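You operate a simulated robot arm through the tools that you are given. There is no shell and no other tool. Be economical: measure what you need, move in short steps, check, and stop when the job is done.

Carry out the task below with a simulated robot arm. There is one attempt and no reset: what you move stays moved.

JOB
Turn the relief handle till the gauge shows the pressure on the tag.
Fine: lever to run, motor on, watch the gauge; then motor off and line vented to 0 bar.

It is judged by the outcome, as a careful person would: the job done as asked, and still so three seconds after it is handed in. It fails if anything else is knocked over, pushed out of place, dropped, spilled or broken.

ROBOT AND FRAMES
A 7-joint arm with a two-finger gripper, on a carriage that runs on a rail from [0, 0.363] to [0, -1.417] (x, y) and turns from -1.885 to 3.927 rad about z. Base frame: it is fixed where the carriage stands at the start and does not move with it; the origin is on the floor, on the carriage's upright axis, x ahead of it, y to its left, z up. Readings come in m, rad, newtons and seconds.
Its first joint turns from -2.897 to 2.897 rad. Places, roughly: motor switch [0.5, -0.1, 1]; relief handle [0.4, 0.3, 1]; relief tag [0.5, 0.3, 0.9]; valve lever [0.5, 0.4, 1.3]. Payload 2.45 kg.
Tool frame: the origin (TCP) is the grasp point; the fingertips stand 0.023 m ahead of it; z points along the fingers, y is the line along which they close. The gripper opens to 0.072 m. The gripper's body begins 0.04 m behind the TCP.
Orientation is told as [roll, pitch, yaw] about the base's x, y, z axes, in that order, counted from this pose: with the fingers straight down and closing along the base's y, the tool's x points along the base's -x, its y along +y and its z along -z.

CONTROLS
- The arm moves only by the tool servo_tool. Its argument "series" is a list of rows, each an object of numbers (a shift or turn left out is 0, a gripper value left out holds the last): "x", "y", "z": the shift along the base's x, y, z in m; "wx", "wy", "wz": the turn, a rotation vector about the base's x, y, z in rad; "gripper": the finger opening in m, from 0 to 0.072. In form: [{"x": .., "y": .., "z": .., "wx": .., "wy": .., "wz": .., "gripper": ..}, ...]. A call has 1 to 20 rows; each row shifts and turns the commanded pose from where the row before left it. A row lasts 0.2 s, in which the tool goes at most 0.05 m and 0.15 rad; a call with a longer step from one row to the next is refused whole, and so is a gripper value outside its range. A pose out of reach is approached as far as the arm can. The call stops where the force on the tool passes 50 N (or 10 N more than at its start, if that is more) or the arm is blocked; 0.2 s more then pass. Each finger travels about 0.072 m/s and halts on what it meets, pressing with about 44 N; the grip force reading is that of the motor and also rises with nothing between the fingers. The clock runs only during rows and for 0.2 s after the last one: add rows that do not move to give the fingers time. The reply holds the time, the measured pose of the TCP, the force on the tool along the base axes, the opening and the grip force, in the units named above and with some noise, with the torque about the TCP (base axes, N m) and any sound that the robot's microphone picked up, and new pictures: "pictures" is both (left out), scene, wrist or none.
- Cameras (640 x 400 px; columns grow to the right, rows downward): "scene" is now at [0.0378, 0.1843, 1.4313]; the picture's right is [-0.06, -1.00, 0.00], its down [-0.57, 0.03, -0.82] and it looks along [0.82, -0.05, -0.57] (base axes); focal length 270 px, centre (320, 200). "wrist" rides on the gripper at [0.077, 0.017, -0.066] in the tool frame; the picture's right is [-0.22, 0.98, 0.00], its down [-0.56, -0.12, -0.82] and it looks along [-0.80, -0.18, 0.57] (tool axes); focal length 234 px, centre (320, 200). There is no depth. A picture from a camera that has moved, and an enlarged one, comes with that camera's place and axes in the base frame and with its lens. The place of the scene camera against the robot may be out by one fixed shift of up to 0.018 m in any direction.
- slide_trunk(by): slides the trunk up (or, below 0, down) by that many m; the arm and the scene camera ride with it, the base frame stays. It gives what a move gives, with no picture.
- steer(legs): drives the robot by 1 to 6 legs, each [ahead, left, turn to the left] in m, m and rad, along the robot's own axes; the way and the turn of a leg run together, so that a leg with both is an arc; at most 1.5 m and 3.142 rad a leg. The arm and the cameras ride along, it lands a little off, and it stops where it bumps. It keeps to its track: a leg is cut to what the track allows. It gives what a move gives, and a new picture of the scene camera.
- turn_head(pan, tilt): turns the head with the scene camera to pan (to the left, within 2.705 rad either way) and tilt (down, from -0.506 to 1.204), counted from straight ahead of the robot. It gives what a move gives, and a new picture of the scene camera.
- close_up(camera, box): a new picture of the part [left, top, right, bottom] of that camera's present view, enlarged. It takes no simulated time.
- finish_job(): hands the job in; it is judged then, once.

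Go step by step. Nothing tells you exact positions but the pictures and the camera data: compare them with the known pose of the tool, close in by small moves and look again before you grip or let go. The budget is 120 turns and 260 pictures, counting those below and the enlarged ones. Unless the task says otherwise, let go and move clear before handing in, and close with one line.

The tools are called as a command line: name --argument value ..., lists and objects as JSON in quotes. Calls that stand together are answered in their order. servo_tool: Moves the arm, as the interface text tells. Its arguments: {"type":"object","properties":{"series":{"type":"array"},"pictures":{"type":"string","enum":["both","scene","wrist","none"]}},"required":["series"]} The other tools are called the same way: slide_trunk (by) slides the trunk up or down; steer (legs) drives the base; turn_head (pan, tilt) turns the head that bears the scene camera; close_up (camera, box) takes an enlarged picture of a part of a camera's view; finish_job () hands the job in.

At the start:

```text
time_s: 0.0
ee_pos: [0.4, 0.0358, 0.9998]
tcp_rot: [0.0, 0.0, 0.0]
force: [0.0, 1.3, 0.0]
ft_torque: [-0.02, 0.0, 0.01]
finger_gap: 0.0722
grasp_force: 0.1
trunk travel left (down, up): [-0.425, 0.165]
robot x, y, heading: [-0.0042, -0.0042, 0.002]
head pan, tilt: [-0.059, 0.611]
```

scene: 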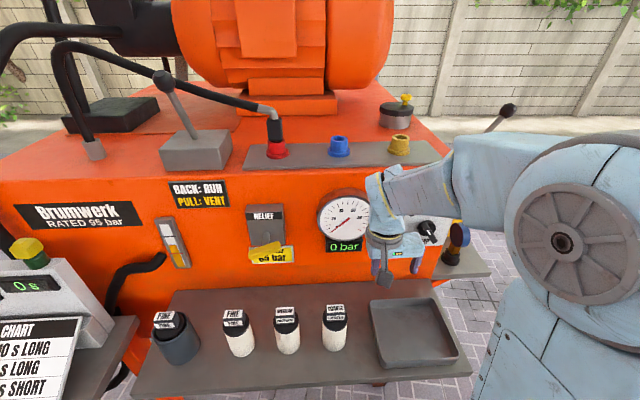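
wrist: 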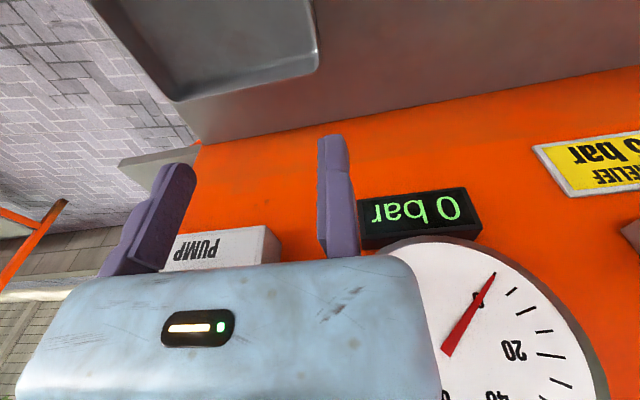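

I see the machine with a lever (back: run, pull: vent), a relief valve with a yellow handle, a gauge and a pump switch. I'll enlarge the key parts first.

close_up --camera "scene" --box '[220, 180, 320, 280]'

close_up --camera "scene" --box '[300, 170, 480, 290]'

close_up --camera "scene" --box '[130, 60, 290, 220]'

close_up --camera "scene" --box '[0, 220, 360, 400]'

```text
4.00 times, centred on (270, 230) of scene
camera zoom: at [0.0378, 0.1843, 1.4313], right [-0.06, -1.0, 0.0], down [-0.57, 0.03, -0.82], along [0.82, -0.05, -0.57], focal length 1078 px, centre (520, 80)
```

zoom: 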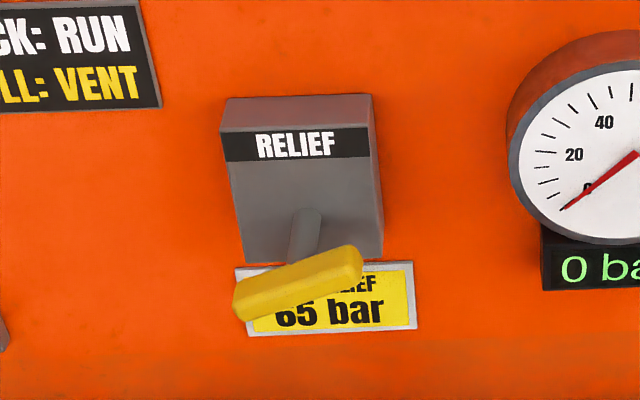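

```text
3.33 times, centred on (390, 230) of scene
camera zoom: at [0.0378, 0.1843, 1.4313], right [-0.06, -1.0, 0.0], down [-0.57, 0.03, -0.82], along [0.82, -0.05, -0.57], focal length 898 px, centre (87, 100)
```

zoom: 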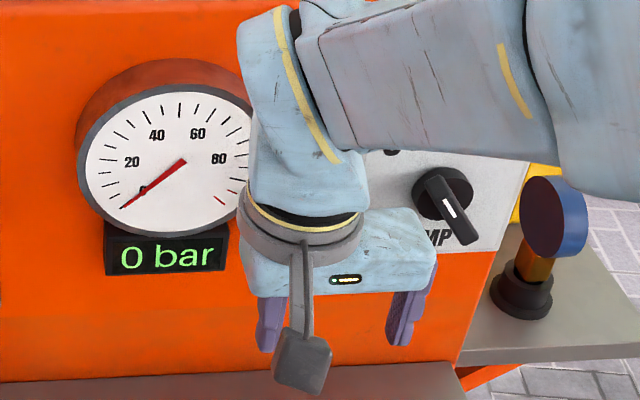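

```text
2.50 times, centred on (210, 140) of scene
camera zoom: at [0.0378, 0.1843, 1.4313], right [-0.06, -1.0, 0.0], down [-0.57, 0.03, -0.82], along [0.82, -0.05, -0.57], focal length 674 px, centre (595, 350)
```

zoom: 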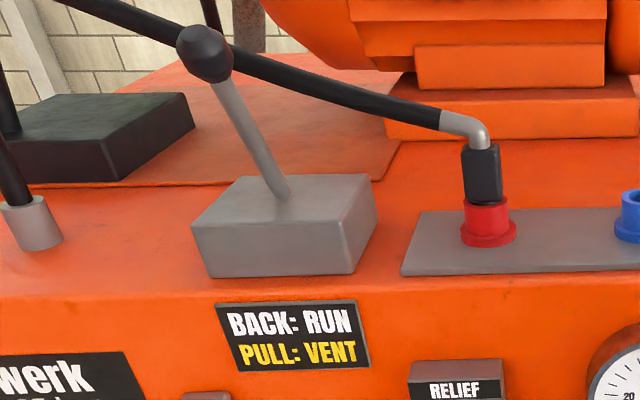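

```text
1.78 times, centred on (180, 310) of scene
camera zoom: at [0.0378, 0.1843, 1.4313], right [-0.06, -1.0, 0.0], down [-0.57, 0.03, -0.82], along [0.82, -0.05, -0.57], focal length 479 px, centre (569, 4)
```

zoom: 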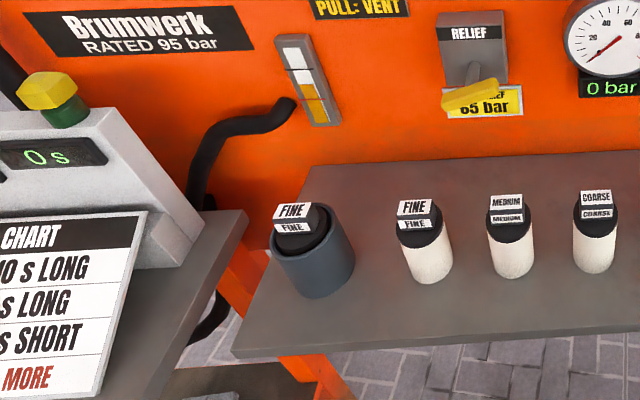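

The lever leans toward me (vent), the relief handle bar is at about [0.40, 0.265, 1.07], and its tag seems to read 65 bar. I'll raise the tool, tilt it forward and get a closer view of the lever and tag.

servo_tool --series '[{"x": -0.02, "z": 0.04, "wy": -0.1}, {"x": -0.02, "z": 0.04, "wy": -0.1}, {"x": -0.02, "z": 0.04, "wy": -0.1}, {"y": 0.03, "z": 0.04, "wy": -0.1}, {"y": 0.03, "z": 0.04, "wy": -0.1}, {"y": 0.03, "z": 0.04, "wy": -0.1}, {"y": 0.03, "z": 0.04, "wy": -0.1}, {"y": 0.03, "z": 0.04, "wy": -0.1}]'

```text
time_s: 1.8
ee_pos: [0.3417, 0.187, 1.3198]
tcp_rot: [0.0, -0.8, -0.002]
force: [-0.7, -0.2, -0.4]
ft_torque: [0.01, -0.02, 0.02]
finger_gap: 0.0721
grasp_force: 0.1
trunk travel left (down, up): [-0.425, 0.165]
robot x, y, heading: [0.0028, -0.0036, -0.0]
head pan, tilt: [-0.059, 0.611]
camera scene: at [0.0379, 0.1842, 1.4312], right [-0.06, -1.0, 0.0], down [-0.57, 0.03, -0.82], along [0.82, -0.05, -0.57], focal length 270 px, centre (320, 200)
camera wrist: at [0.2408, 0.2047, 1.3096], right [0.15, 0.98, 0.16], down [-0.2, -0.12, 0.97], along [0.97, -0.18, 0.17], focal length 234 px, centre (320, 200)
```

scene: 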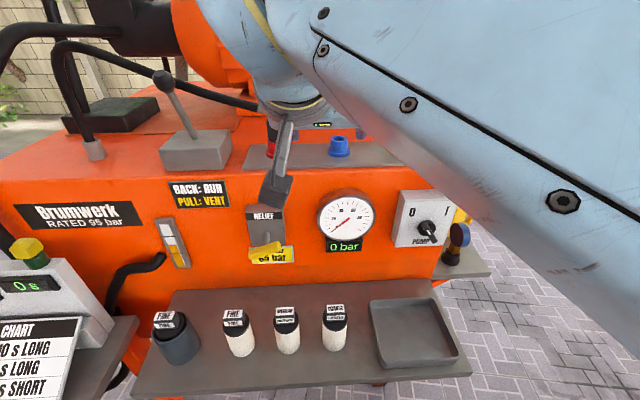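
wrist: 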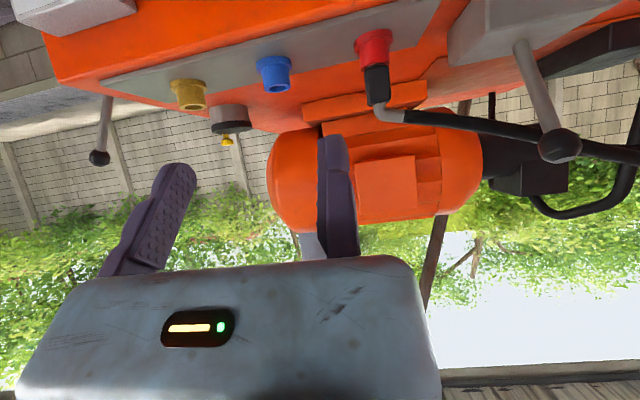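

Triangulating both views, the lever knob is at about [0.512, 0.401, 1.34], with its foot near x 0.57, so it is in vent. I'll go to a pre-grasp point behind the knob along the finger direction.

servo_tool --series '[{"z": 0.038, "y": 0.02}, {"z": 0.038, "y": 0.03}, {"y": 0.04, "x": 0.02}, {"y": 0.04, "x": 0.02}, {"y": 0.04, "x": 0.02}, {"y": 0.044, "x": 0.02}]'

```text
time_s: 3.2
ee_pos: [0.4184, 0.3796, 1.3987]
tcp_rot: [0.002, -0.803, -0.025]
force: [-8.2, 3.9, 2.2]
ft_torque: [-0.19, -0.27, -0.29]
finger_gap: 0.0717
grasp_force: 0.0
out of reach, approached as far as the arm can: row 6
trunk travel left (down, up): [-0.425, 0.165]
robot x, y, heading: [0.0003, -0.0004, -0.0]
head pan, tilt: [-0.059, 0.611]
camera scene: at [0.0333, 0.1829, 1.4317], right [-0.06, -1.0, 0.0], down [-0.57, 0.03, -0.82], along [0.82, -0.05, -0.57], focal length 270 px, centre (320, 200)
camera wrist: at [0.3186, 0.3998, 1.3875], right [0.18, 0.97, 0.16], down [-0.2, -0.12, 0.97], along [0.96, -0.2, 0.18], focal length 234 px, centre (320, 200)
```

scene: 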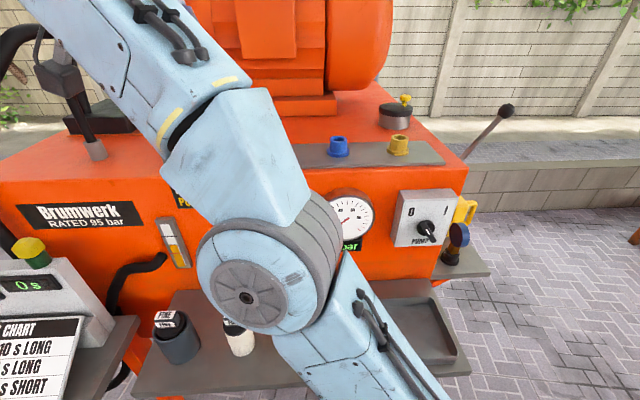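
wrist: 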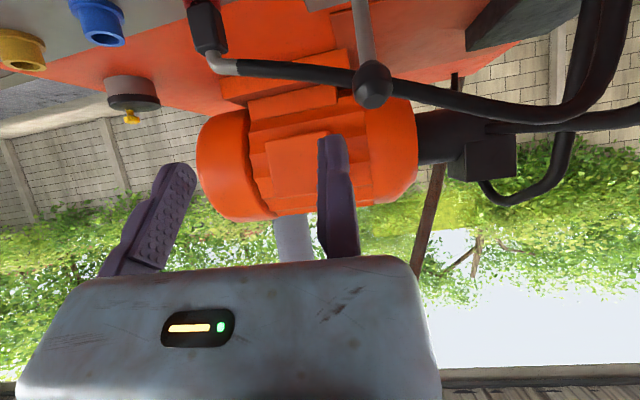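

The arm is at its limit there. I'll go back, drive the carriage left along the rail and raise the trunk so that the lever is comfortably ahead.

servo_tool --series '[{"y": -0.044, "x": -0.02}, {"y": -0.04, "x": -0.02}, {"y": -0.04, "x": -0.02}, {"y": -0.04, "x": -0.02}, {"y": -0.04}, {"y": -0.04}, {"y": -0.04}]' --pictures "none"

slide_trunk --by 0.12

steer --legs '[[0, 0.28, 0]]'

```text
time_s: 4.8
ee_pos: [0.3346, 0.105, 1.3963]
tcp_rot: [0.0, -0.8, 0.001]
force: [0.3, -0.5, -0.3]
ft_torque: [0.0, 0.03, -0.01]
finger_gap: 0.0721
grasp_force: 0.1
trunk travel left (down, up): [-0.425, 0.165]
robot x, y, heading: [0.0019, -0.0027, -0.005]
head pan, tilt: [-0.059, 0.611]
```

```text
time_s: 6.3
ee_pos: [0.3343, 0.1054, 1.5175]
tcp_rot: [0.0, -0.798, 0.0]
force: [0.4, -0.8, 0.3]
ft_torque: [-0.01, 0.01, 0.0]
finger_gap: 0.0719
grasp_force: 0.0
trunk travel left (down, up): [-0.545, 0.045]
robot x, y, heading: [0.0009, 0.0052, 0.002]
head pan, tilt: [-0.059, 0.611]
```

```text
time_s: 8.2
ee_pos: [0.333, 0.3841, 1.5168]
tcp_rot: [-0.001, -0.8, 0.0]
force: [0.4, 0.8, -0.2]
ft_torque: [-0.02, 0.02, -0.03]
finger_gap: 0.0719
grasp_force: 0.0
trunk travel left (down, up): [-0.545, 0.045]
robot x, y, heading: [-0.0008, 0.2793, -0.002]
head pan, tilt: [-0.059, 0.611]
camera scene: at [0.0378, 0.4625, 1.5512], right [-0.06, -1.0, 0.0], down [-0.57, 0.03, -0.82], along [0.82, -0.05, -0.57], focal length 270 px, centre (320, 200)
```

scene: 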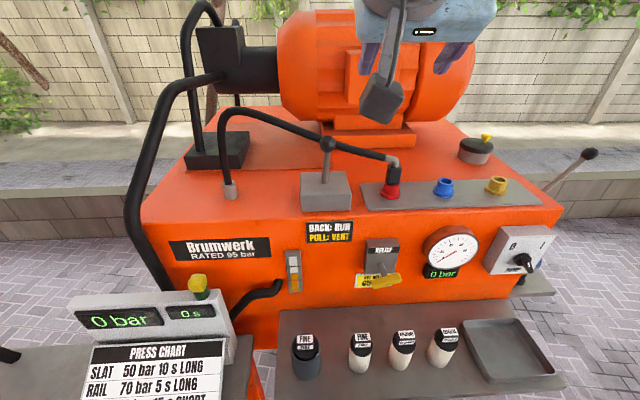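

The knob is now straight ahead, at about [0.512, 0.41, 1.343]. I'll approach to 8 cm behind it.

servo_tool --series '[{"x": 0.024, "y": 0.005, "z": -0.023}, {"x": 0.024, "y": 0.005, "z": -0.023}, {"x": 0.024, "y": 0.005, "z": -0.023}, {"x": 0.024, "y": 0.005, "z": -0.023}, {"x": 0.024, "y": 0.005, "z": -0.023}]'

```text
time_s: 9.4
ee_pos: [0.4548, 0.4094, 1.4]
tcp_rot: [0.001, -0.8, -0.001]
force: [-0.4, 0.5, 0.1]
ft_torque: [0.02, -0.02, 0.01]
finger_gap: 0.072
grasp_force: 0.0
trunk travel left (down, up): [-0.545, 0.045]
robot x, y, heading: [0.002, 0.2805, -0.004]
head pan, tilt: [-0.059, 0.611]
camera scene: at [0.0379, 0.4622, 1.5513], right [-0.06, -1.0, 0.0], down [-0.57, 0.03, -0.82], along [0.82, -0.05, -0.57], focal length 270 px, centre (320, 200)
camera wrist: at [0.3545, 0.4267, 1.3911], right [0.15, 0.98, 0.16], down [-0.2, -0.13, 0.97], along [0.97, -0.18, 0.17], focal length 234 px, centre (320, 200)
```

scene: 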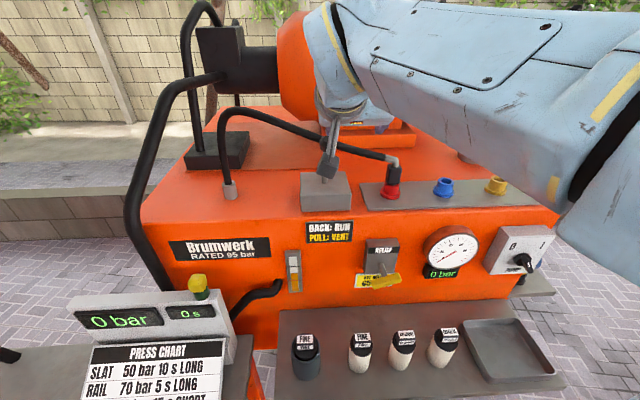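
wrist: 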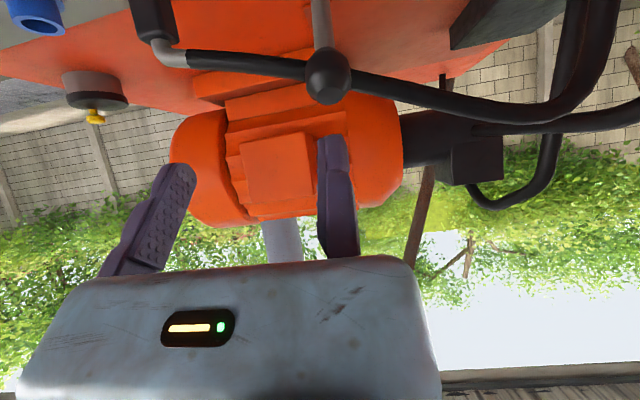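

The knob lines up, at about [0.512, 0.414, 1.342]. I'll advance along the fingers and close.

servo_tool --series '[{"x": 0.019, "y": 0.002, "z": -0.019}, {"x": 0.019, "y": 0.002, "z": -0.019}, {"x": 0.02, "z": -0.02}, {}]'

```text
time_s: 10.2
ee_pos: [0.5027, 0.4127, 1.3629]
tcp_rot: [0.009, -0.836, 0.001]
force: [-16.6, -5.8, 30.8]
ft_torque: [0.06, -0.84, -0.26]
finger_gap: 0.0721
grasp_force: 0.0
trunk travel left (down, up): [-0.545, 0.045]
robot x, y, heading: [-0.0002, 0.2791, 0.0]
head pan, tilt: [-0.059, 0.611]
stopped in row 3: the force on the tool passed its limit (the readings are from after the stop); the commanded pose is now the measured one
camera scene: at [0.0346, 0.4608, 1.552], right [-0.06, -1.0, 0.0], down [-0.57, 0.03, -0.82], along [0.82, -0.05, -0.57], focal length 270 px, centre (320, 200)
camera wrist: at [0.4029, 0.43, 1.3505], right [0.14, 0.98, 0.17], down [-0.23, -0.13, 0.96], along [0.96, -0.17, 0.21], focal length 234 px, centre (320, 200)
```

scene: 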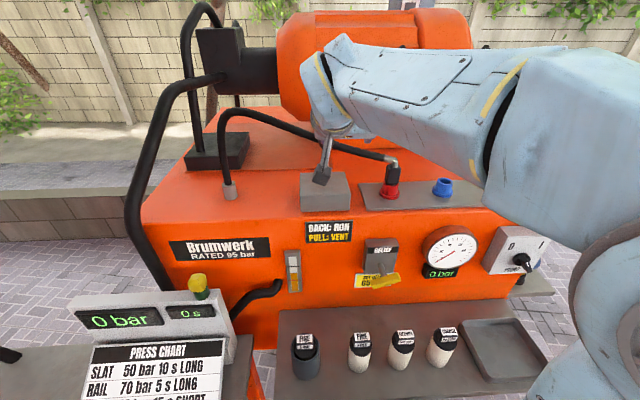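
wrist: 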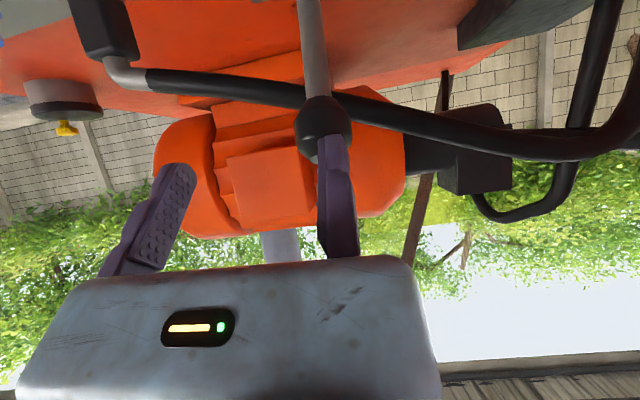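

Something stopped the approach and it looks as if the +y finger landed on the knob. I'll look closely before moving.

close_up --camera "scene" --box '[280, 100, 380, 200]'

close_up --camera "wrist" --box '[80, 60, 440, 280]'

```text
4.00 times, centred on (330, 150) of scene
camera zoom: at [0.0346, 0.4608, 1.552], right [-0.06, -1.0, 0.0], down [-0.57, 0.03, -0.82], along [0.82, -0.05, -0.57], focal length 1078 px, centre (280, 400)
```

zoom: 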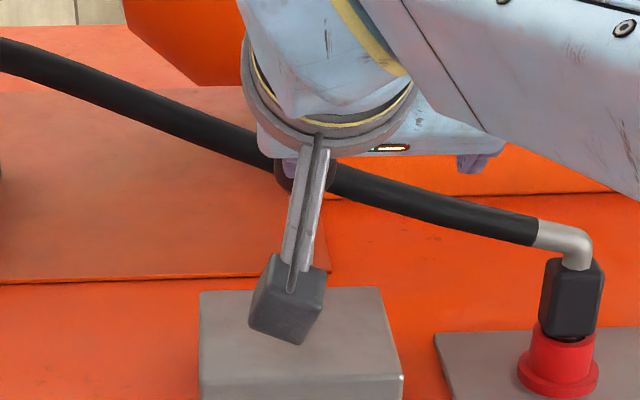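

```text
1.78 times, centred on (260, 170) of wrist
camera zoom: at [0.4029, 0.43, 1.3505], right [0.14, 0.98, 0.17], down [-0.23, -0.13, 0.96], along [0.96, -0.17, 0.21], focal length 416 px, centre (427, 253)
```

zoom: 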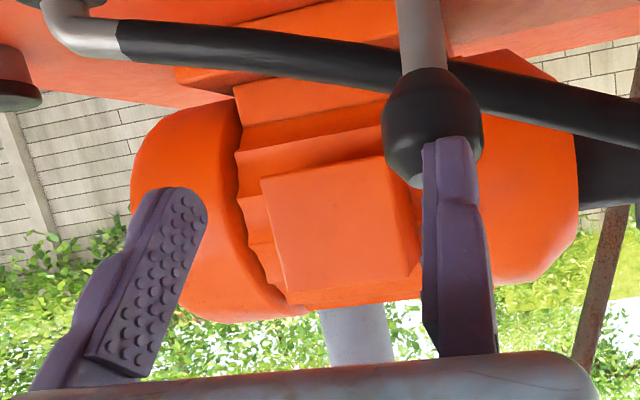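

The knob sits under the +y finger: the real mid-point of the fingers lies about 3.5 cm to −y of where the stated TCP puts it. I'll back off, shift +y and check.

servo_tool --series '[{"x": -0.018, "z": 0.018}, {"x": -0.012, "z": 0.012, "wy": 0.036}, {"y": 0.018}, {"y": 0.018}]'

close_up --camera "scene" --box '[280, 100, 380, 200]'

```text
time_s: 11.2
ee_pos: [0.4761, 0.4505, 1.3887]
tcp_rot: [0.004, -0.786, 0.0]
force: [0.4, 0.1, -0.1]
ft_torque: [-0.01, -0.05, -0.01]
finger_gap: 0.0721
grasp_force: 0.1
trunk travel left (down, up): [-0.545, 0.045]
robot x, y, heading: [-0.0011, 0.2754, -0.0]
head pan, tilt: [-0.059, 0.611]
camera scene: at [0.0378, 0.4623, 1.5512], right [-0.06, -1.0, 0.0], down [-0.57, 0.03, -0.82], along [0.82, -0.05, -0.57], focal length 270 px, centre (320, 200)
camera wrist: at [0.3755, 0.4681, 1.3796], right [0.15, 0.98, 0.16], down [-0.18, -0.13, 0.97], along [0.97, -0.18, 0.16], focal length 234 px, centre (320, 200)
```

scene: 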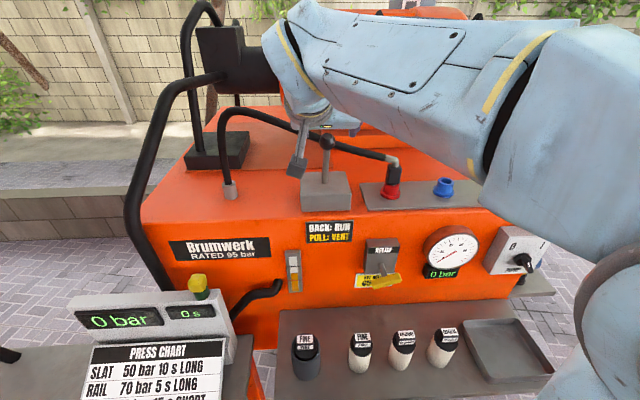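
wrist: 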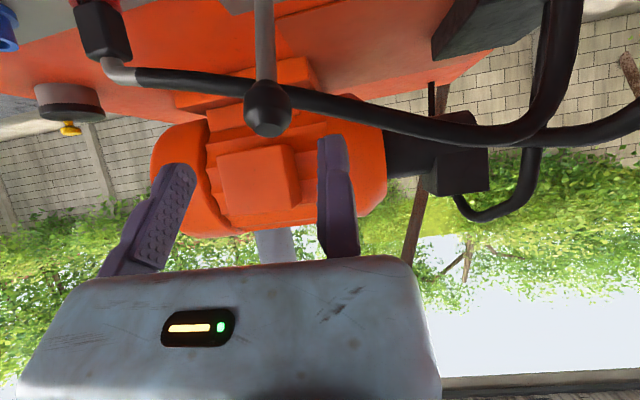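

```text
4.00 times, centred on (330, 150) of scene
camera zoom: at [0.0378, 0.4623, 1.5512], right [-0.06, -1.0, 0.0], down [-0.57, 0.03, -0.82], along [0.82, -0.05, -0.57], focal length 1078 px, centre (280, 400)
```

zoom: 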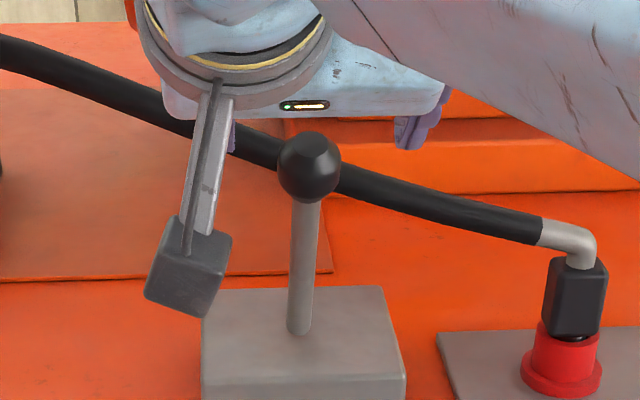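

The knob now shows between the fingers. A slight +y correction, then advance and close on it.

servo_tool --series '[{"x": 0.012, "y": 0.005, "z": -0.014}, {"x": 0.012, "z": -0.014}, {"x": 0.012, "z": -0.014}, {"gripper": 0.02}, {"gripper": 0.0}, {}, {}, {}]'

close_up --camera "scene" --box '[280, 100, 380, 200]'

```text
time_s: 13.1
ee_pos: [0.514, 0.4462, 1.346]
tcp_rot: [0.011, -0.786, -0.012]
force: [-3.8, -44.4, -6.5]
ft_torque: [-0.26, 0.68, -1.01]
finger_gap: 0.0481
grasp_force: 44.6
trunk travel left (down, up): [-0.545, 0.045]
robot x, y, heading: [-0.002, 0.278, -0.002]
head pan, tilt: [-0.059, 0.611]
camera scene: at [0.0378, 0.4556, 1.552], right [-0.06, -1.0, 0.0], down [-0.57, 0.04, -0.82], along [0.82, -0.05, -0.57], focal length 270 px, centre (320, 200)
camera wrist: at [0.4127, 0.4642, 1.3374], right [0.16, 0.97, 0.16], down [-0.18, -0.13, 0.97], along [0.97, -0.19, 0.16], focal length 234 px, centre (320, 200)
```

scene: 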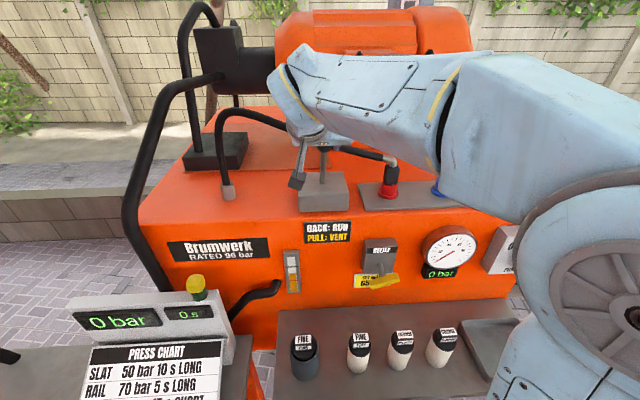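
wrist: 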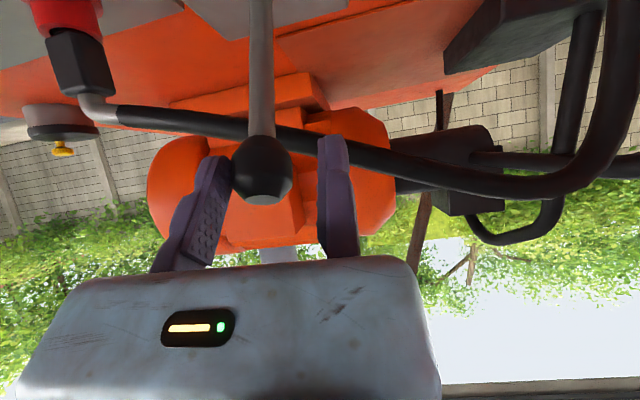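

```text
4.00 times, centred on (330, 150) of scene
camera zoom: at [0.0378, 0.4556, 1.552], right [-0.06, -1.0, 0.0], down [-0.57, 0.04, -0.82], along [0.82, -0.05, -0.57], focal length 1078 px, centre (280, 400)
```

zoom: 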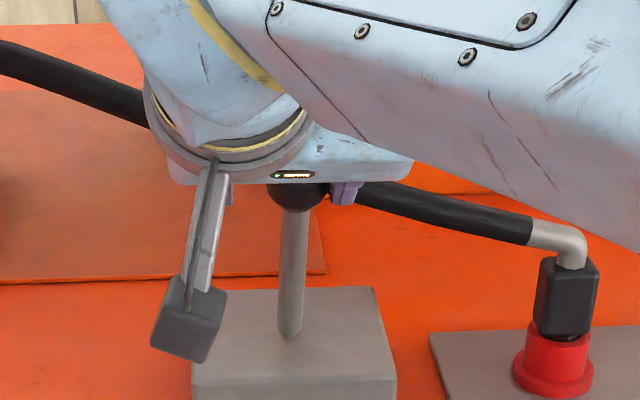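

Only the −y finger moves; the +y finger is fixed, with its pad about at the TCP. So I must bring the fixed pad up to the object first: open, shift −y by about 2 cm and close again.

servo_tool --series '[{"gripper": 0.068}, {}, {"y": -0.009}, {"y": -0.009}, {"gripper": 0.0}, {}, {}, {}, {}]'

```text
time_s: 15.1
ee_pos: [0.5124, 0.4291, 1.3467]
tcp_rot: [0.008, -0.785, -0.009]
force: [-5.0, -38.5, -3.0]
ft_torque: [-0.46, 0.58, -0.85]
finger_gap: 0.0315
grasp_force: 45.1
trunk travel left (down, up): [-0.545, 0.045]
robot x, y, heading: [0.0032, 0.277, -0.0]
head pan, tilt: [-0.059, 0.611]
camera scene: at [0.0375, 0.4563, 1.5519], right [-0.06, -1.0, 0.0], down [-0.57, 0.04, -0.82], along [0.82, -0.05, -0.57], focal length 270 px, centre (320, 200)
camera wrist: at [0.412, 0.4471, 1.3374], right [0.16, 0.97, 0.16], down [-0.19, -0.13, 0.97], along [0.97, -0.18, 0.16], focal length 234 px, centre (320, 200)
```

scene: 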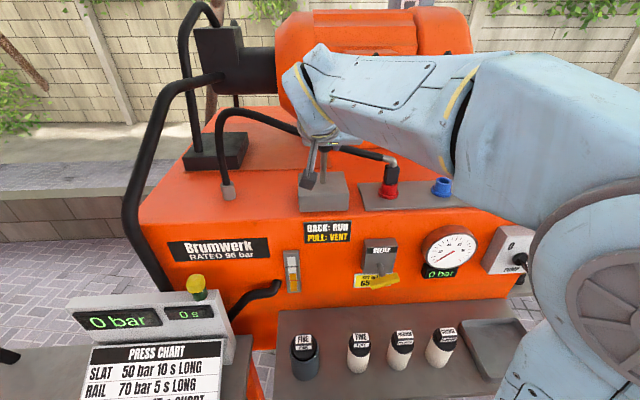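
wrist: 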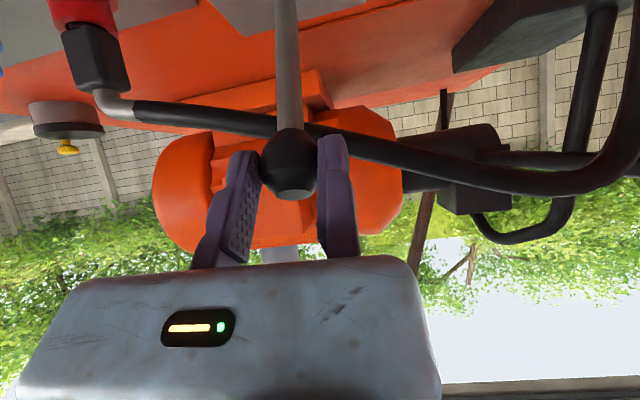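

Nearly there: the knob still isn't against the fixed pad and the arm is bent by the squeeze. A few mm more to −y.

servo_tool --series '[{"y": -0.004}, {"y": -0.004}, {"y": -0.003}, {}]'

```text
time_s: 16.1
ee_pos: [0.5122, 0.4278, 1.3459]
tcp_rot: [0.006, -0.788, 0.007]
force: [4.7, -1.0, -2.2]
ft_torque: [0.34, -0.55, 0.36]
finger_gap: 0.0312
grasp_force: 45.7
trunk travel left (down, up): [-0.545, 0.045]
robot x, y, heading: [0.0023, 0.2794, -0.001]
head pan, tilt: [-0.059, 0.611]
camera scene: at [0.0385, 0.4622, 1.5513], right [-0.06, -1.0, 0.0], down [-0.57, 0.03, -0.82], along [0.82, -0.05, -0.57], focal length 270 px, centre (320, 200)
camera wrist: at [0.4112, 0.4453, 1.337], right [0.14, 0.98, 0.16], down [-0.19, -0.13, 0.97], along [0.97, -0.17, 0.16], focal length 234 px, centre (320, 200)
```

scene: 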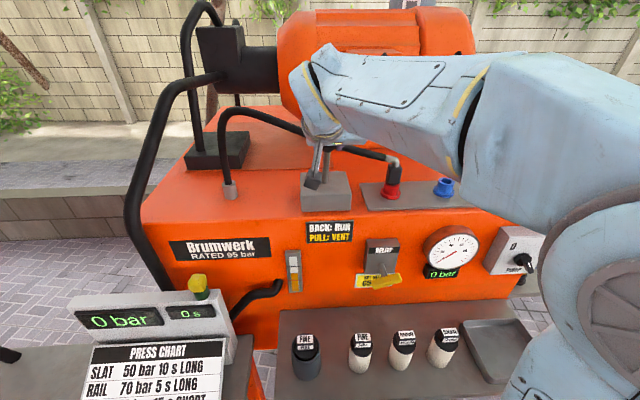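
wrist: 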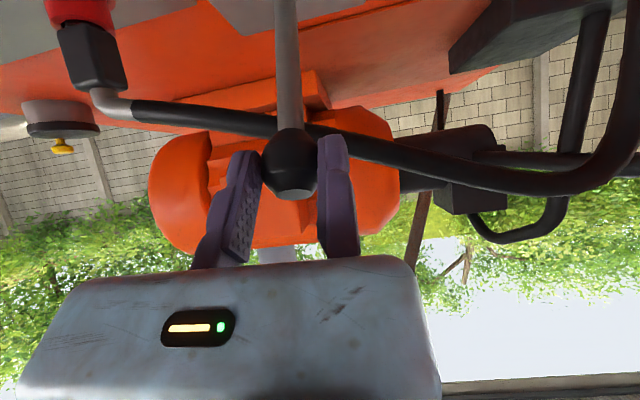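

The knob is held with no side load. I'll push the lever back along its arc.

servo_tool --series '[{"x": 0.01, "z": 0.004}, {"x": 0.01, "z": 0.004}, {"x": 0.01, "z": 0.003}, {"x": 0.01, "z": 0.002}, {"x": 0.01, "z": 0.002}, {"x": 0.01, "z": 0.001}, {"x": 0.01, "z": 0.0005}, {"x": 0.01, "z": 0}]' --pictures "scene"

```text
time_s: 17.9
ee_pos: [0.592, 0.4283, 1.3626]
tcp_rot: [0.003, -0.786, 0.002]
force: [-12.3, 12.4, -6.7]
ft_torque: [0.45, 1.58, 0.08]
finger_gap: 0.0315
grasp_force: 45.0
trunk travel left (down, up): [-0.545, 0.045]
robot x, y, heading: [-0.0026, 0.2789, -0.004]
head pan, tilt: [-0.059, 0.611]
camera scene: at [0.0367, 0.4643, 1.551], right [-0.06, -1.0, 0.0], down [-0.57, 0.03, -0.82], along [0.82, -0.05, -0.57], focal length 270 px, centre (320, 200)
```

scene: 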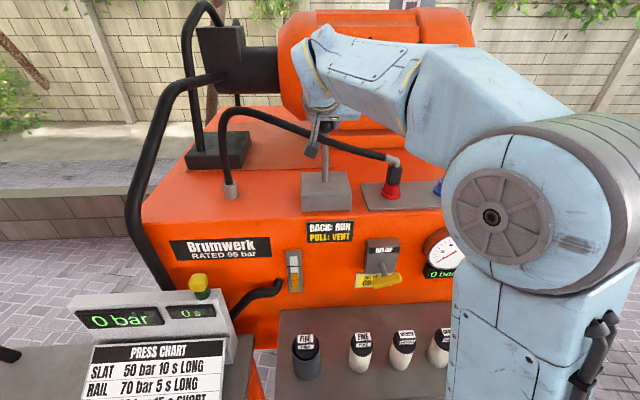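

The lever follows with light force. I'll continue to the back stop.

servo_tool --series '[{"x": 0.01, "z": -0.001}, {"x": 0.01, "z": -0.001}, {"x": 0.01, "z": -0.002}, {"x": 0.01, "z": -0.003}, {"x": 0.01, "z": -0.003}, {"x": 0.01, "z": -0.004}, {"x": 0.008, "z": -0.004}]'

close_up --camera "scene" --box '[280, 100, 380, 200]'

```text
time_s: 19.4
ee_pos: [0.6562, 0.4263, 1.3535]
tcp_rot: [0.003, -0.805, 0.003]
force: [-23.8, 14.3, 33.0]
ft_torque: [-0.22, 0.21, -0.44]
finger_gap: 0.0288
grasp_force: 45.4
trunk travel left (down, up): [-0.545, 0.045]
robot x, y, heading: [0.0013, 0.2783, -0.0]
head pan, tilt: [-0.059, 0.611]
camera scene: at [0.0317, 0.4639, 1.5519], right [-0.06, -1.0, 0.0], down [-0.57, 0.03, -0.82], along [0.82, -0.05, -0.57], focal length 270 px, centre (320, 200)
camera wrist: at [0.5545, 0.4447, 1.3427], right [0.14, 0.98, 0.16], down [-0.2, -0.13, 0.97], along [0.97, -0.17, 0.18], focal length 234 px, centre (320, 200)
```

scene: 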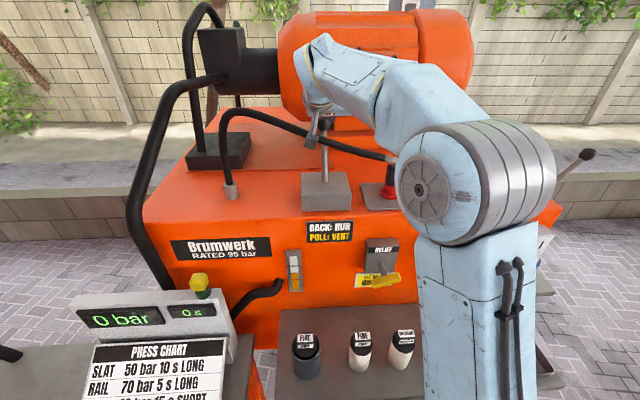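
wrist: 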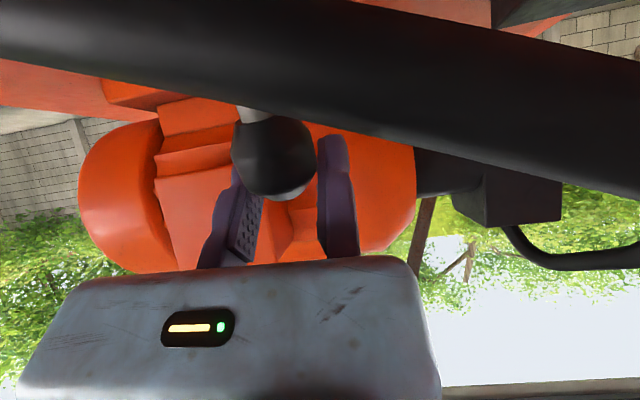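

```text
4.00 times, centred on (330, 150) of scene
camera zoom: at [0.0317, 0.4639, 1.5519], right [-0.06, -1.0, 0.0], down [-0.57, 0.03, -0.82], along [0.82, -0.05, -0.57], focal length 1078 px, centre (280, 400)
```

zoom: 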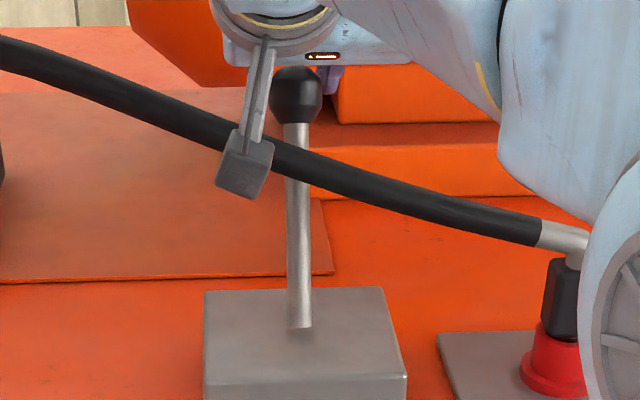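

I need to see whether the camera bracket or lever is touching the hose.

close_up --camera "scene" --box '[305, 110, 345, 150]'

close_up --camera "wrist" --box '[180, 80, 380, 200]'

```text
10.00 times, centred on (325, 130) of scene
camera zoom: at [0.0317, 0.4639, 1.5519], right [-0.06, -1.0, 0.0], down [-0.57, 0.03, -0.82], along [0.82, -0.05, -0.57], focal length 2695 px, centre (270, 900)
```

zoom: 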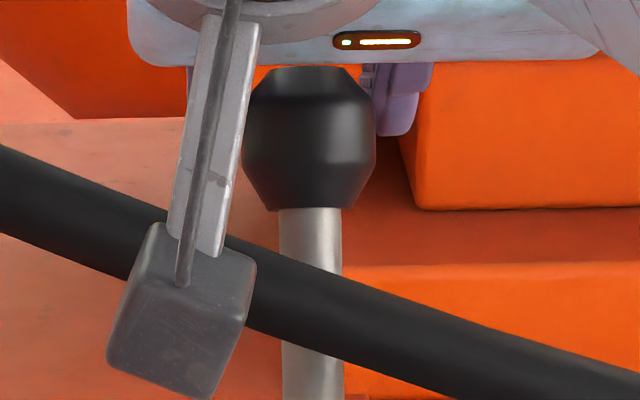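

```text
3.20 times, centred on (280, 140) of wrist
camera zoom: at [0.5545, 0.4447, 1.3427], right [0.14, 0.98, 0.16], down [-0.2, -0.13, 0.97], along [0.97, -0.17, 0.18], focal length 749 px, centre (448, 392)
```

zoom: 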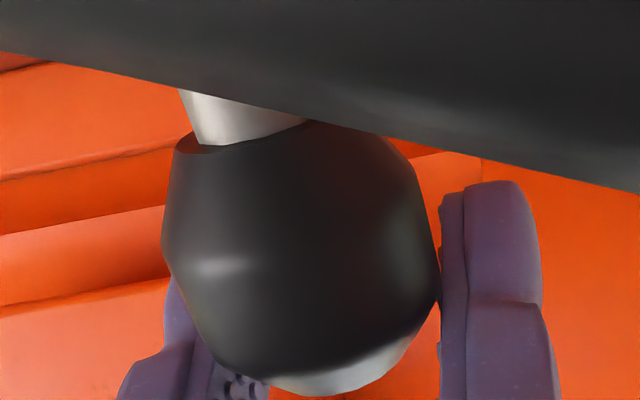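

The lever sits behind the hose, which seems unaffected. I'll nudge a bit further to find the back stop.

servo_tool --series '[{"x": 0.006, "z": -0.001}, {"x": 0.006, "z": -0.002}, {"x": 0.006, "z": -0.003}]' --pictures "wrist"

close_up --camera "scene" --box '[280, 100, 380, 200]'

```text
time_s: 20.1
ee_pos: [0.6741, 0.4142, 1.3484]
tcp_rot: [-0.015, -0.813, 0.0]
force: [5.6, -3.2, 3.1]
ft_torque: [-0.01, 0.11, 0.04]
finger_gap: 0.0002
grasp_force: 28.4
trunk travel left (down, up): [-0.545, 0.045]
robot x, y, heading: [0.0002, 0.2815, -0.002]
head pan, tilt: [-0.059, 0.611]
stopped in row 2: the force on the tool passed its limit (the readings are from after the stop); the commanded pose is now the measured one
camera wrist: at [0.574, 0.4329, 1.3374], right [0.16, 0.98, 0.15], down [-0.21, -0.11, 0.97], along [0.96, -0.19, 0.19], focal length 234 px, centre (320, 200)
```

wrist: 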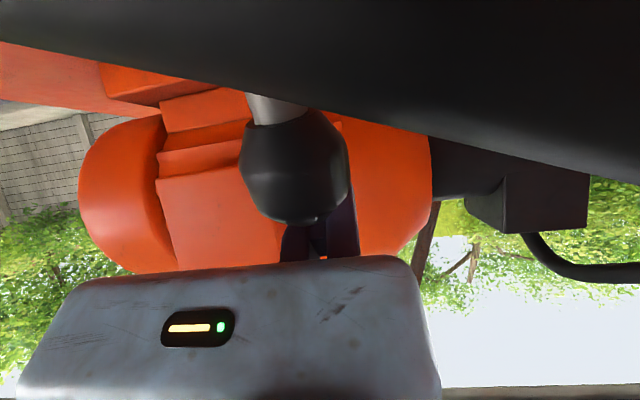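

```text
4.00 times, centred on (330, 150) of scene
camera zoom: at [0.0382, 0.4627, 1.5504], right [-0.06, -1.0, 0.0], down [-0.57, 0.03, -0.82], along [0.82, -0.05, -0.57], focal length 1078 px, centre (280, 400)
```

zoom: 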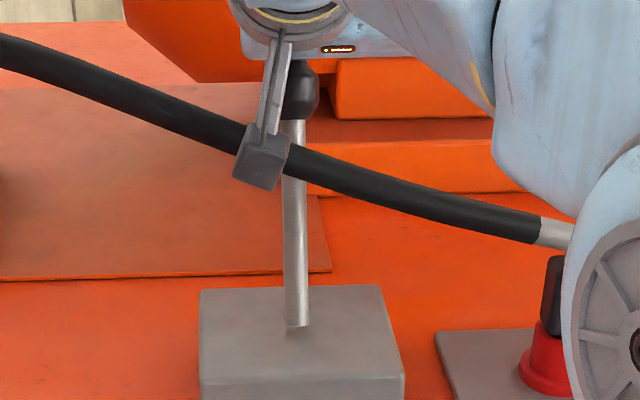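

The fingers slipped over the knob's top as the lever met its stop. I'll rise clear, back away and check the lever stayed back.

servo_tool --series '[{"z": 0.03}, {"z": 0.04}, {"z": 0.045}, {"x": -0.03, "z": 0.02}, {"x": -0.045}, {"x": -0.045}, {"x": -0.045, "gripper": 0.072}, {"x": -0.045, "y": -0.03}, {"x": -0.045, "y": -0.04}, {"x": -0.045, "y": -0.045}, {"y": -0.045}, {"y": -0.045}]'

close_up --camera "scene" --box '[280, 100, 380, 200]'

```text
refused: row 8 steps farther than a row can; nothing moved
```

```text
4.00 times, centred on (330, 150) of scene
camera zoom: at [0.0382, 0.4627, 1.5504], right [-0.06, -1.0, 0.0], down [-0.57, 0.03, -0.82], along [0.82, -0.05, -0.57], focal length 1078 px, centre (280, 400)
```

zoom: 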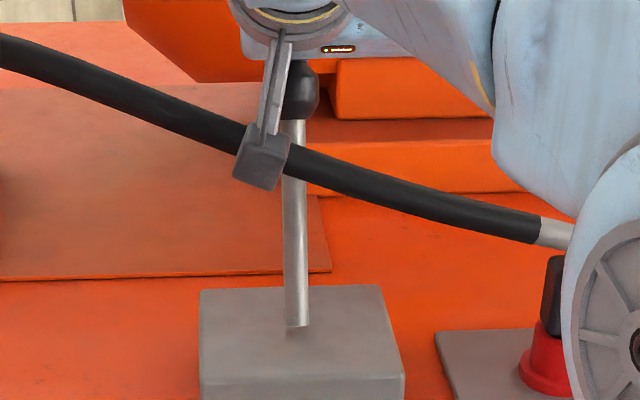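

One row was too long; I'll repeat it with smaller steps.

servo_tool --series '[{"z": 0.03}, {"z": 0.04}, {"z": 0.045}, {"x": -0.03, "z": 0.02}, {"x": -0.045}, {"x": -0.045}, {"x": -0.045, "gripper": 0.072}, {"x": -0.035, "y": -0.03}, {"x": -0.035, "y": -0.03}, {"x": -0.035, "y": -0.03}, {"x": -0.03, "y": -0.035}, {"y": -0.045}]'

close_up --camera "scene" --box '[280, 80, 400, 180]'

```text
time_s: 22.6
ee_pos: [0.3725, 0.2431, 1.4833]
tcp_rot: [-0.011, -0.81, -0.002]
force: [-0.4, -1.2, -0.5]
ft_torque: [-0.04, 0.02, 0.02]
finger_gap: 0.0719
grasp_force: 0.1
trunk travel left (down, up): [-0.545, 0.045]
robot x, y, heading: [0.0011, 0.277, -0.003]
head pan, tilt: [-0.059, 0.611]
camera scene: at [0.0377, 0.4619, 1.5513], right [-0.06, -1.0, 0.0], down [-0.57, 0.04, -0.82], along [0.82, -0.05, -0.57], focal length 270 px, centre (320, 200)
camera wrist: at [0.2736, 0.2622, 1.4724], right [0.16, 0.98, 0.15], down [-0.21, -0.11, 0.97], along [0.96, -0.19, 0.18], focal length 234 px, centre (320, 200)
```

scene: 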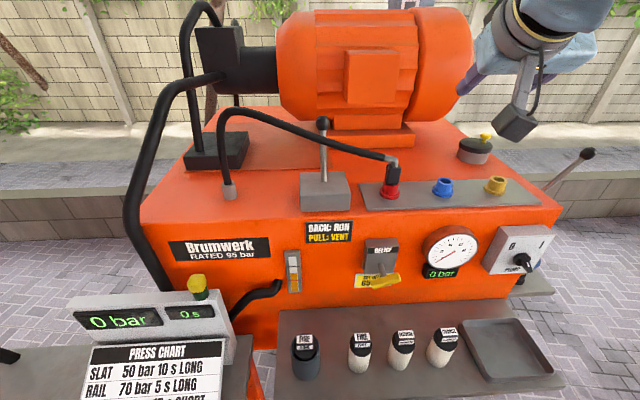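
wrist: 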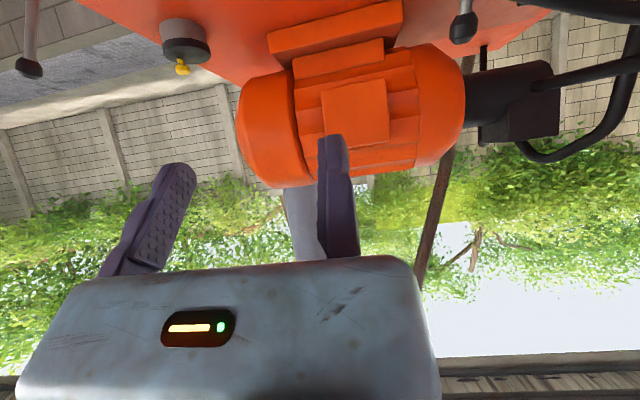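

```text
4.00 times, centred on (340, 130) of scene
camera zoom: at [0.0377, 0.4619, 1.5513], right [-0.06, -1.0, 0.0], down [-0.57, 0.04, -0.82], along [0.82, -0.05, -0.57], focal length 1078 px, centre (240, 480)
```

zoom: 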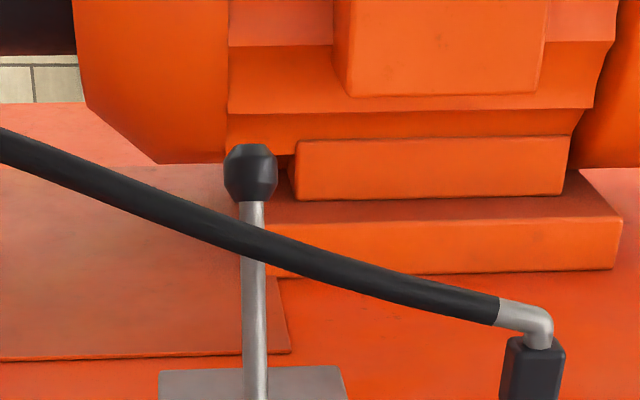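

The lever is back in run. Now the pump switch: a closer look at it and at the tag.

close_up --camera "scene" --box '[480, 215, 560, 295]'

close_up --camera "scene" --box '[350, 230, 410, 300]'

close_up --camera "scene" --box '[60, 260, 260, 400]'

```text
5.00 times, centred on (520, 255) of scene
camera zoom: at [0.0377, 0.4619, 1.5513], right [-0.06, -1.0, 0.0], down [-0.57, 0.04, -0.82], along [0.82, -0.05, -0.57], focal length 1347 px, centre (-680, -75)
```

zoom: 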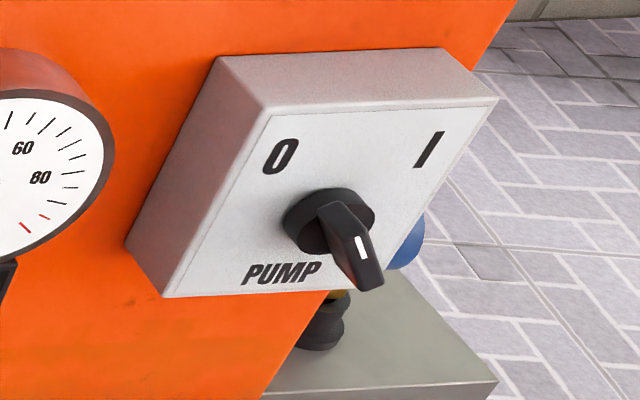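

```text
5.71 times, centred on (380, 265) of scene
camera zoom: at [0.0377, 0.4619, 1.5513], right [-0.06, -1.0, 0.0], down [-0.57, 0.04, -0.82], along [0.82, -0.05, -0.57], focal length 1540 px, centre (-23, -171)
```

zoom: 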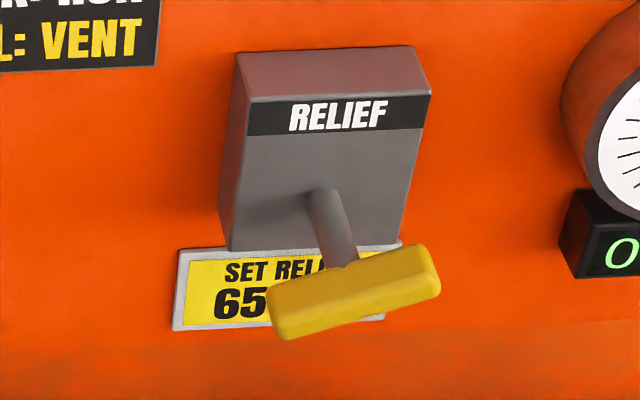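

```text
2.86 times, centred on (160, 330) of scene
camera zoom: at [0.0377, 0.4619, 1.5513], right [-0.06, -1.0, 0.0], down [-0.57, 0.04, -0.82], along [0.82, -0.05, -0.57], focal length 770 px, centre (777, -171)
```

zoom: 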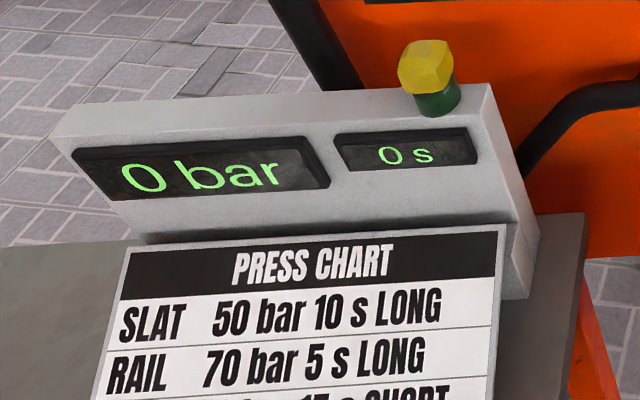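

The tag reads 65 bar. I place the switch grip at about [0.464, −0.08, 1.04] and the relief handle at about [0.453, 0.277, 1.017]. I'll drive right to face the switch and lower the trunk.

steer --legs '[[0, -0.33, 0]]'

slide_trunk --by -0.12

close_up --camera "scene" --box '[290, 180, 390, 280]'

```text
time_s: 24.8
ee_pos: [0.3756, -0.0854, 1.4831]
tcp_rot: [-0.013, -0.81, 0.001]
force: [0.2, -1.7, -0.1]
ft_torque: [0.0, -0.01, 0.02]
finger_gap: 0.0721
grasp_force: 0.0
trunk travel left (down, up): [-0.545, 0.045]
robot x, y, heading: [0.0013, -0.0521, -0.002]
head pan, tilt: [-0.059, 0.611]
camera scene: at [0.0379, 0.1319, 1.5513], right [-0.06, -1.0, 0.0], down [-0.57, 0.03, -0.82], along [0.82, -0.05, -0.57], focal length 270 px, centre (320, 200)
```

scene: 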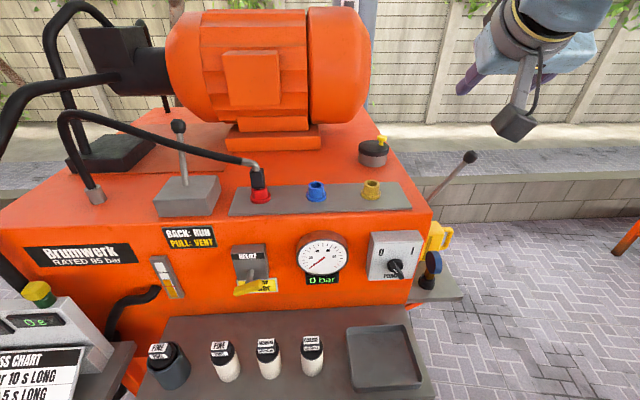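

```text
time_s: 26.3
ee_pos: [0.3751, -0.0863, 1.3637]
tcp_rot: [-0.013, -0.812, 0.001]
force: [0.0, -0.5, 0.3]
ft_torque: [0.0, 0.01, -0.01]
finger_gap: 0.0719
grasp_force: 0.0
trunk travel left (down, up): [-0.425, 0.165]
robot x, y, heading: [0.0016, -0.0559, -0.001]
head pan, tilt: [-0.059, 0.611]
```

```text
4.00 times, centred on (340, 230) of scene
camera zoom: at [0.0379, 0.1321, 1.4313], right [-0.06, -1.0, 0.0], down [-0.57, 0.03, -0.82], along [0.82, -0.05, -0.57], focal length 1078 px, centre (240, 80)
```

zoom: 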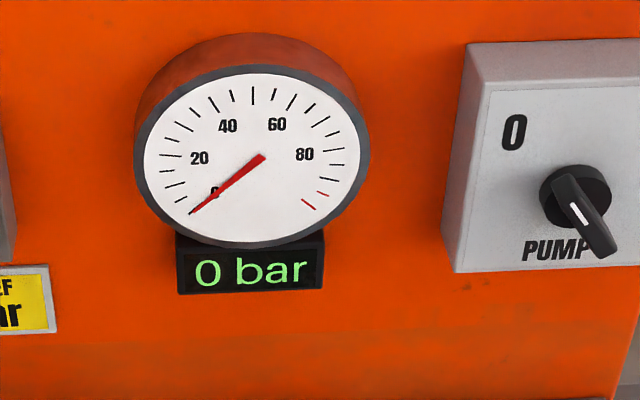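

The switch grip points at 0, tilted about 35° left of upright, so "on" is a clockwise turn of about 75°. I'll make the tool horizontal, pointing at the panel.

servo_tool --series '[{"wy": -0.127, "z": -0.02}, {"wy": -0.127, "z": -0.03}, {"wy": -0.127, "z": -0.03}, {"wy": -0.127, "z": -0.03}, {"wy": -0.127, "z": -0.03}, {"wy": -0.124, "z": -0.03}]'

```text
time_s: 27.7
ee_pos: [0.3767, -0.0885, 1.1989]
tcp_rot: [0.87, -1.567, -0.883]
force: [-0.1, 0.3, 0.8]
ft_torque: [-0.05, 0.03, 0.01]
finger_gap: 0.0718
grasp_force: 0.0
out of reach, approached as far as the arm can: row 6
trunk travel left (down, up): [-0.425, 0.165]
robot x, y, heading: [0.0037, -0.0525, 0.002]
head pan, tilt: [-0.059, 0.611]
camera scene: at [0.0382, 0.1322, 1.4309], right [-0.06, -1.0, 0.0], down [-0.57, 0.03, -0.82], along [0.82, -0.05, -0.57], focal length 270 px, centre (320, 200)
camera wrist: at [0.3115, -0.0691, 1.1212], right [0.02, 0.98, 0.22], down [-0.82, -0.11, 0.56], along [0.57, -0.19, 0.8], focal length 234 px, centre (320, 200)
```

scene: 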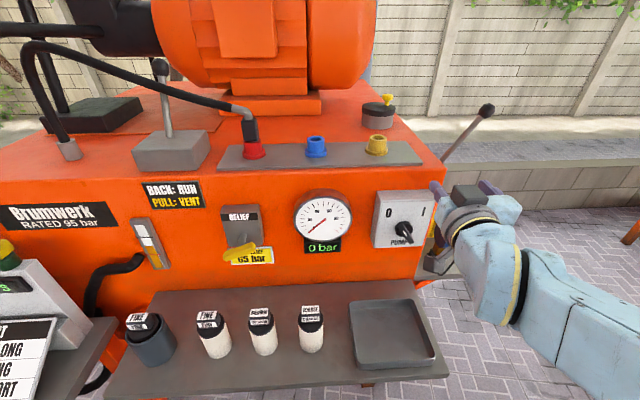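
wrist: 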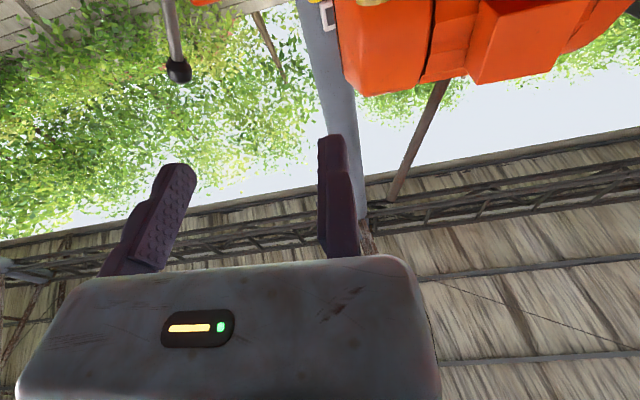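

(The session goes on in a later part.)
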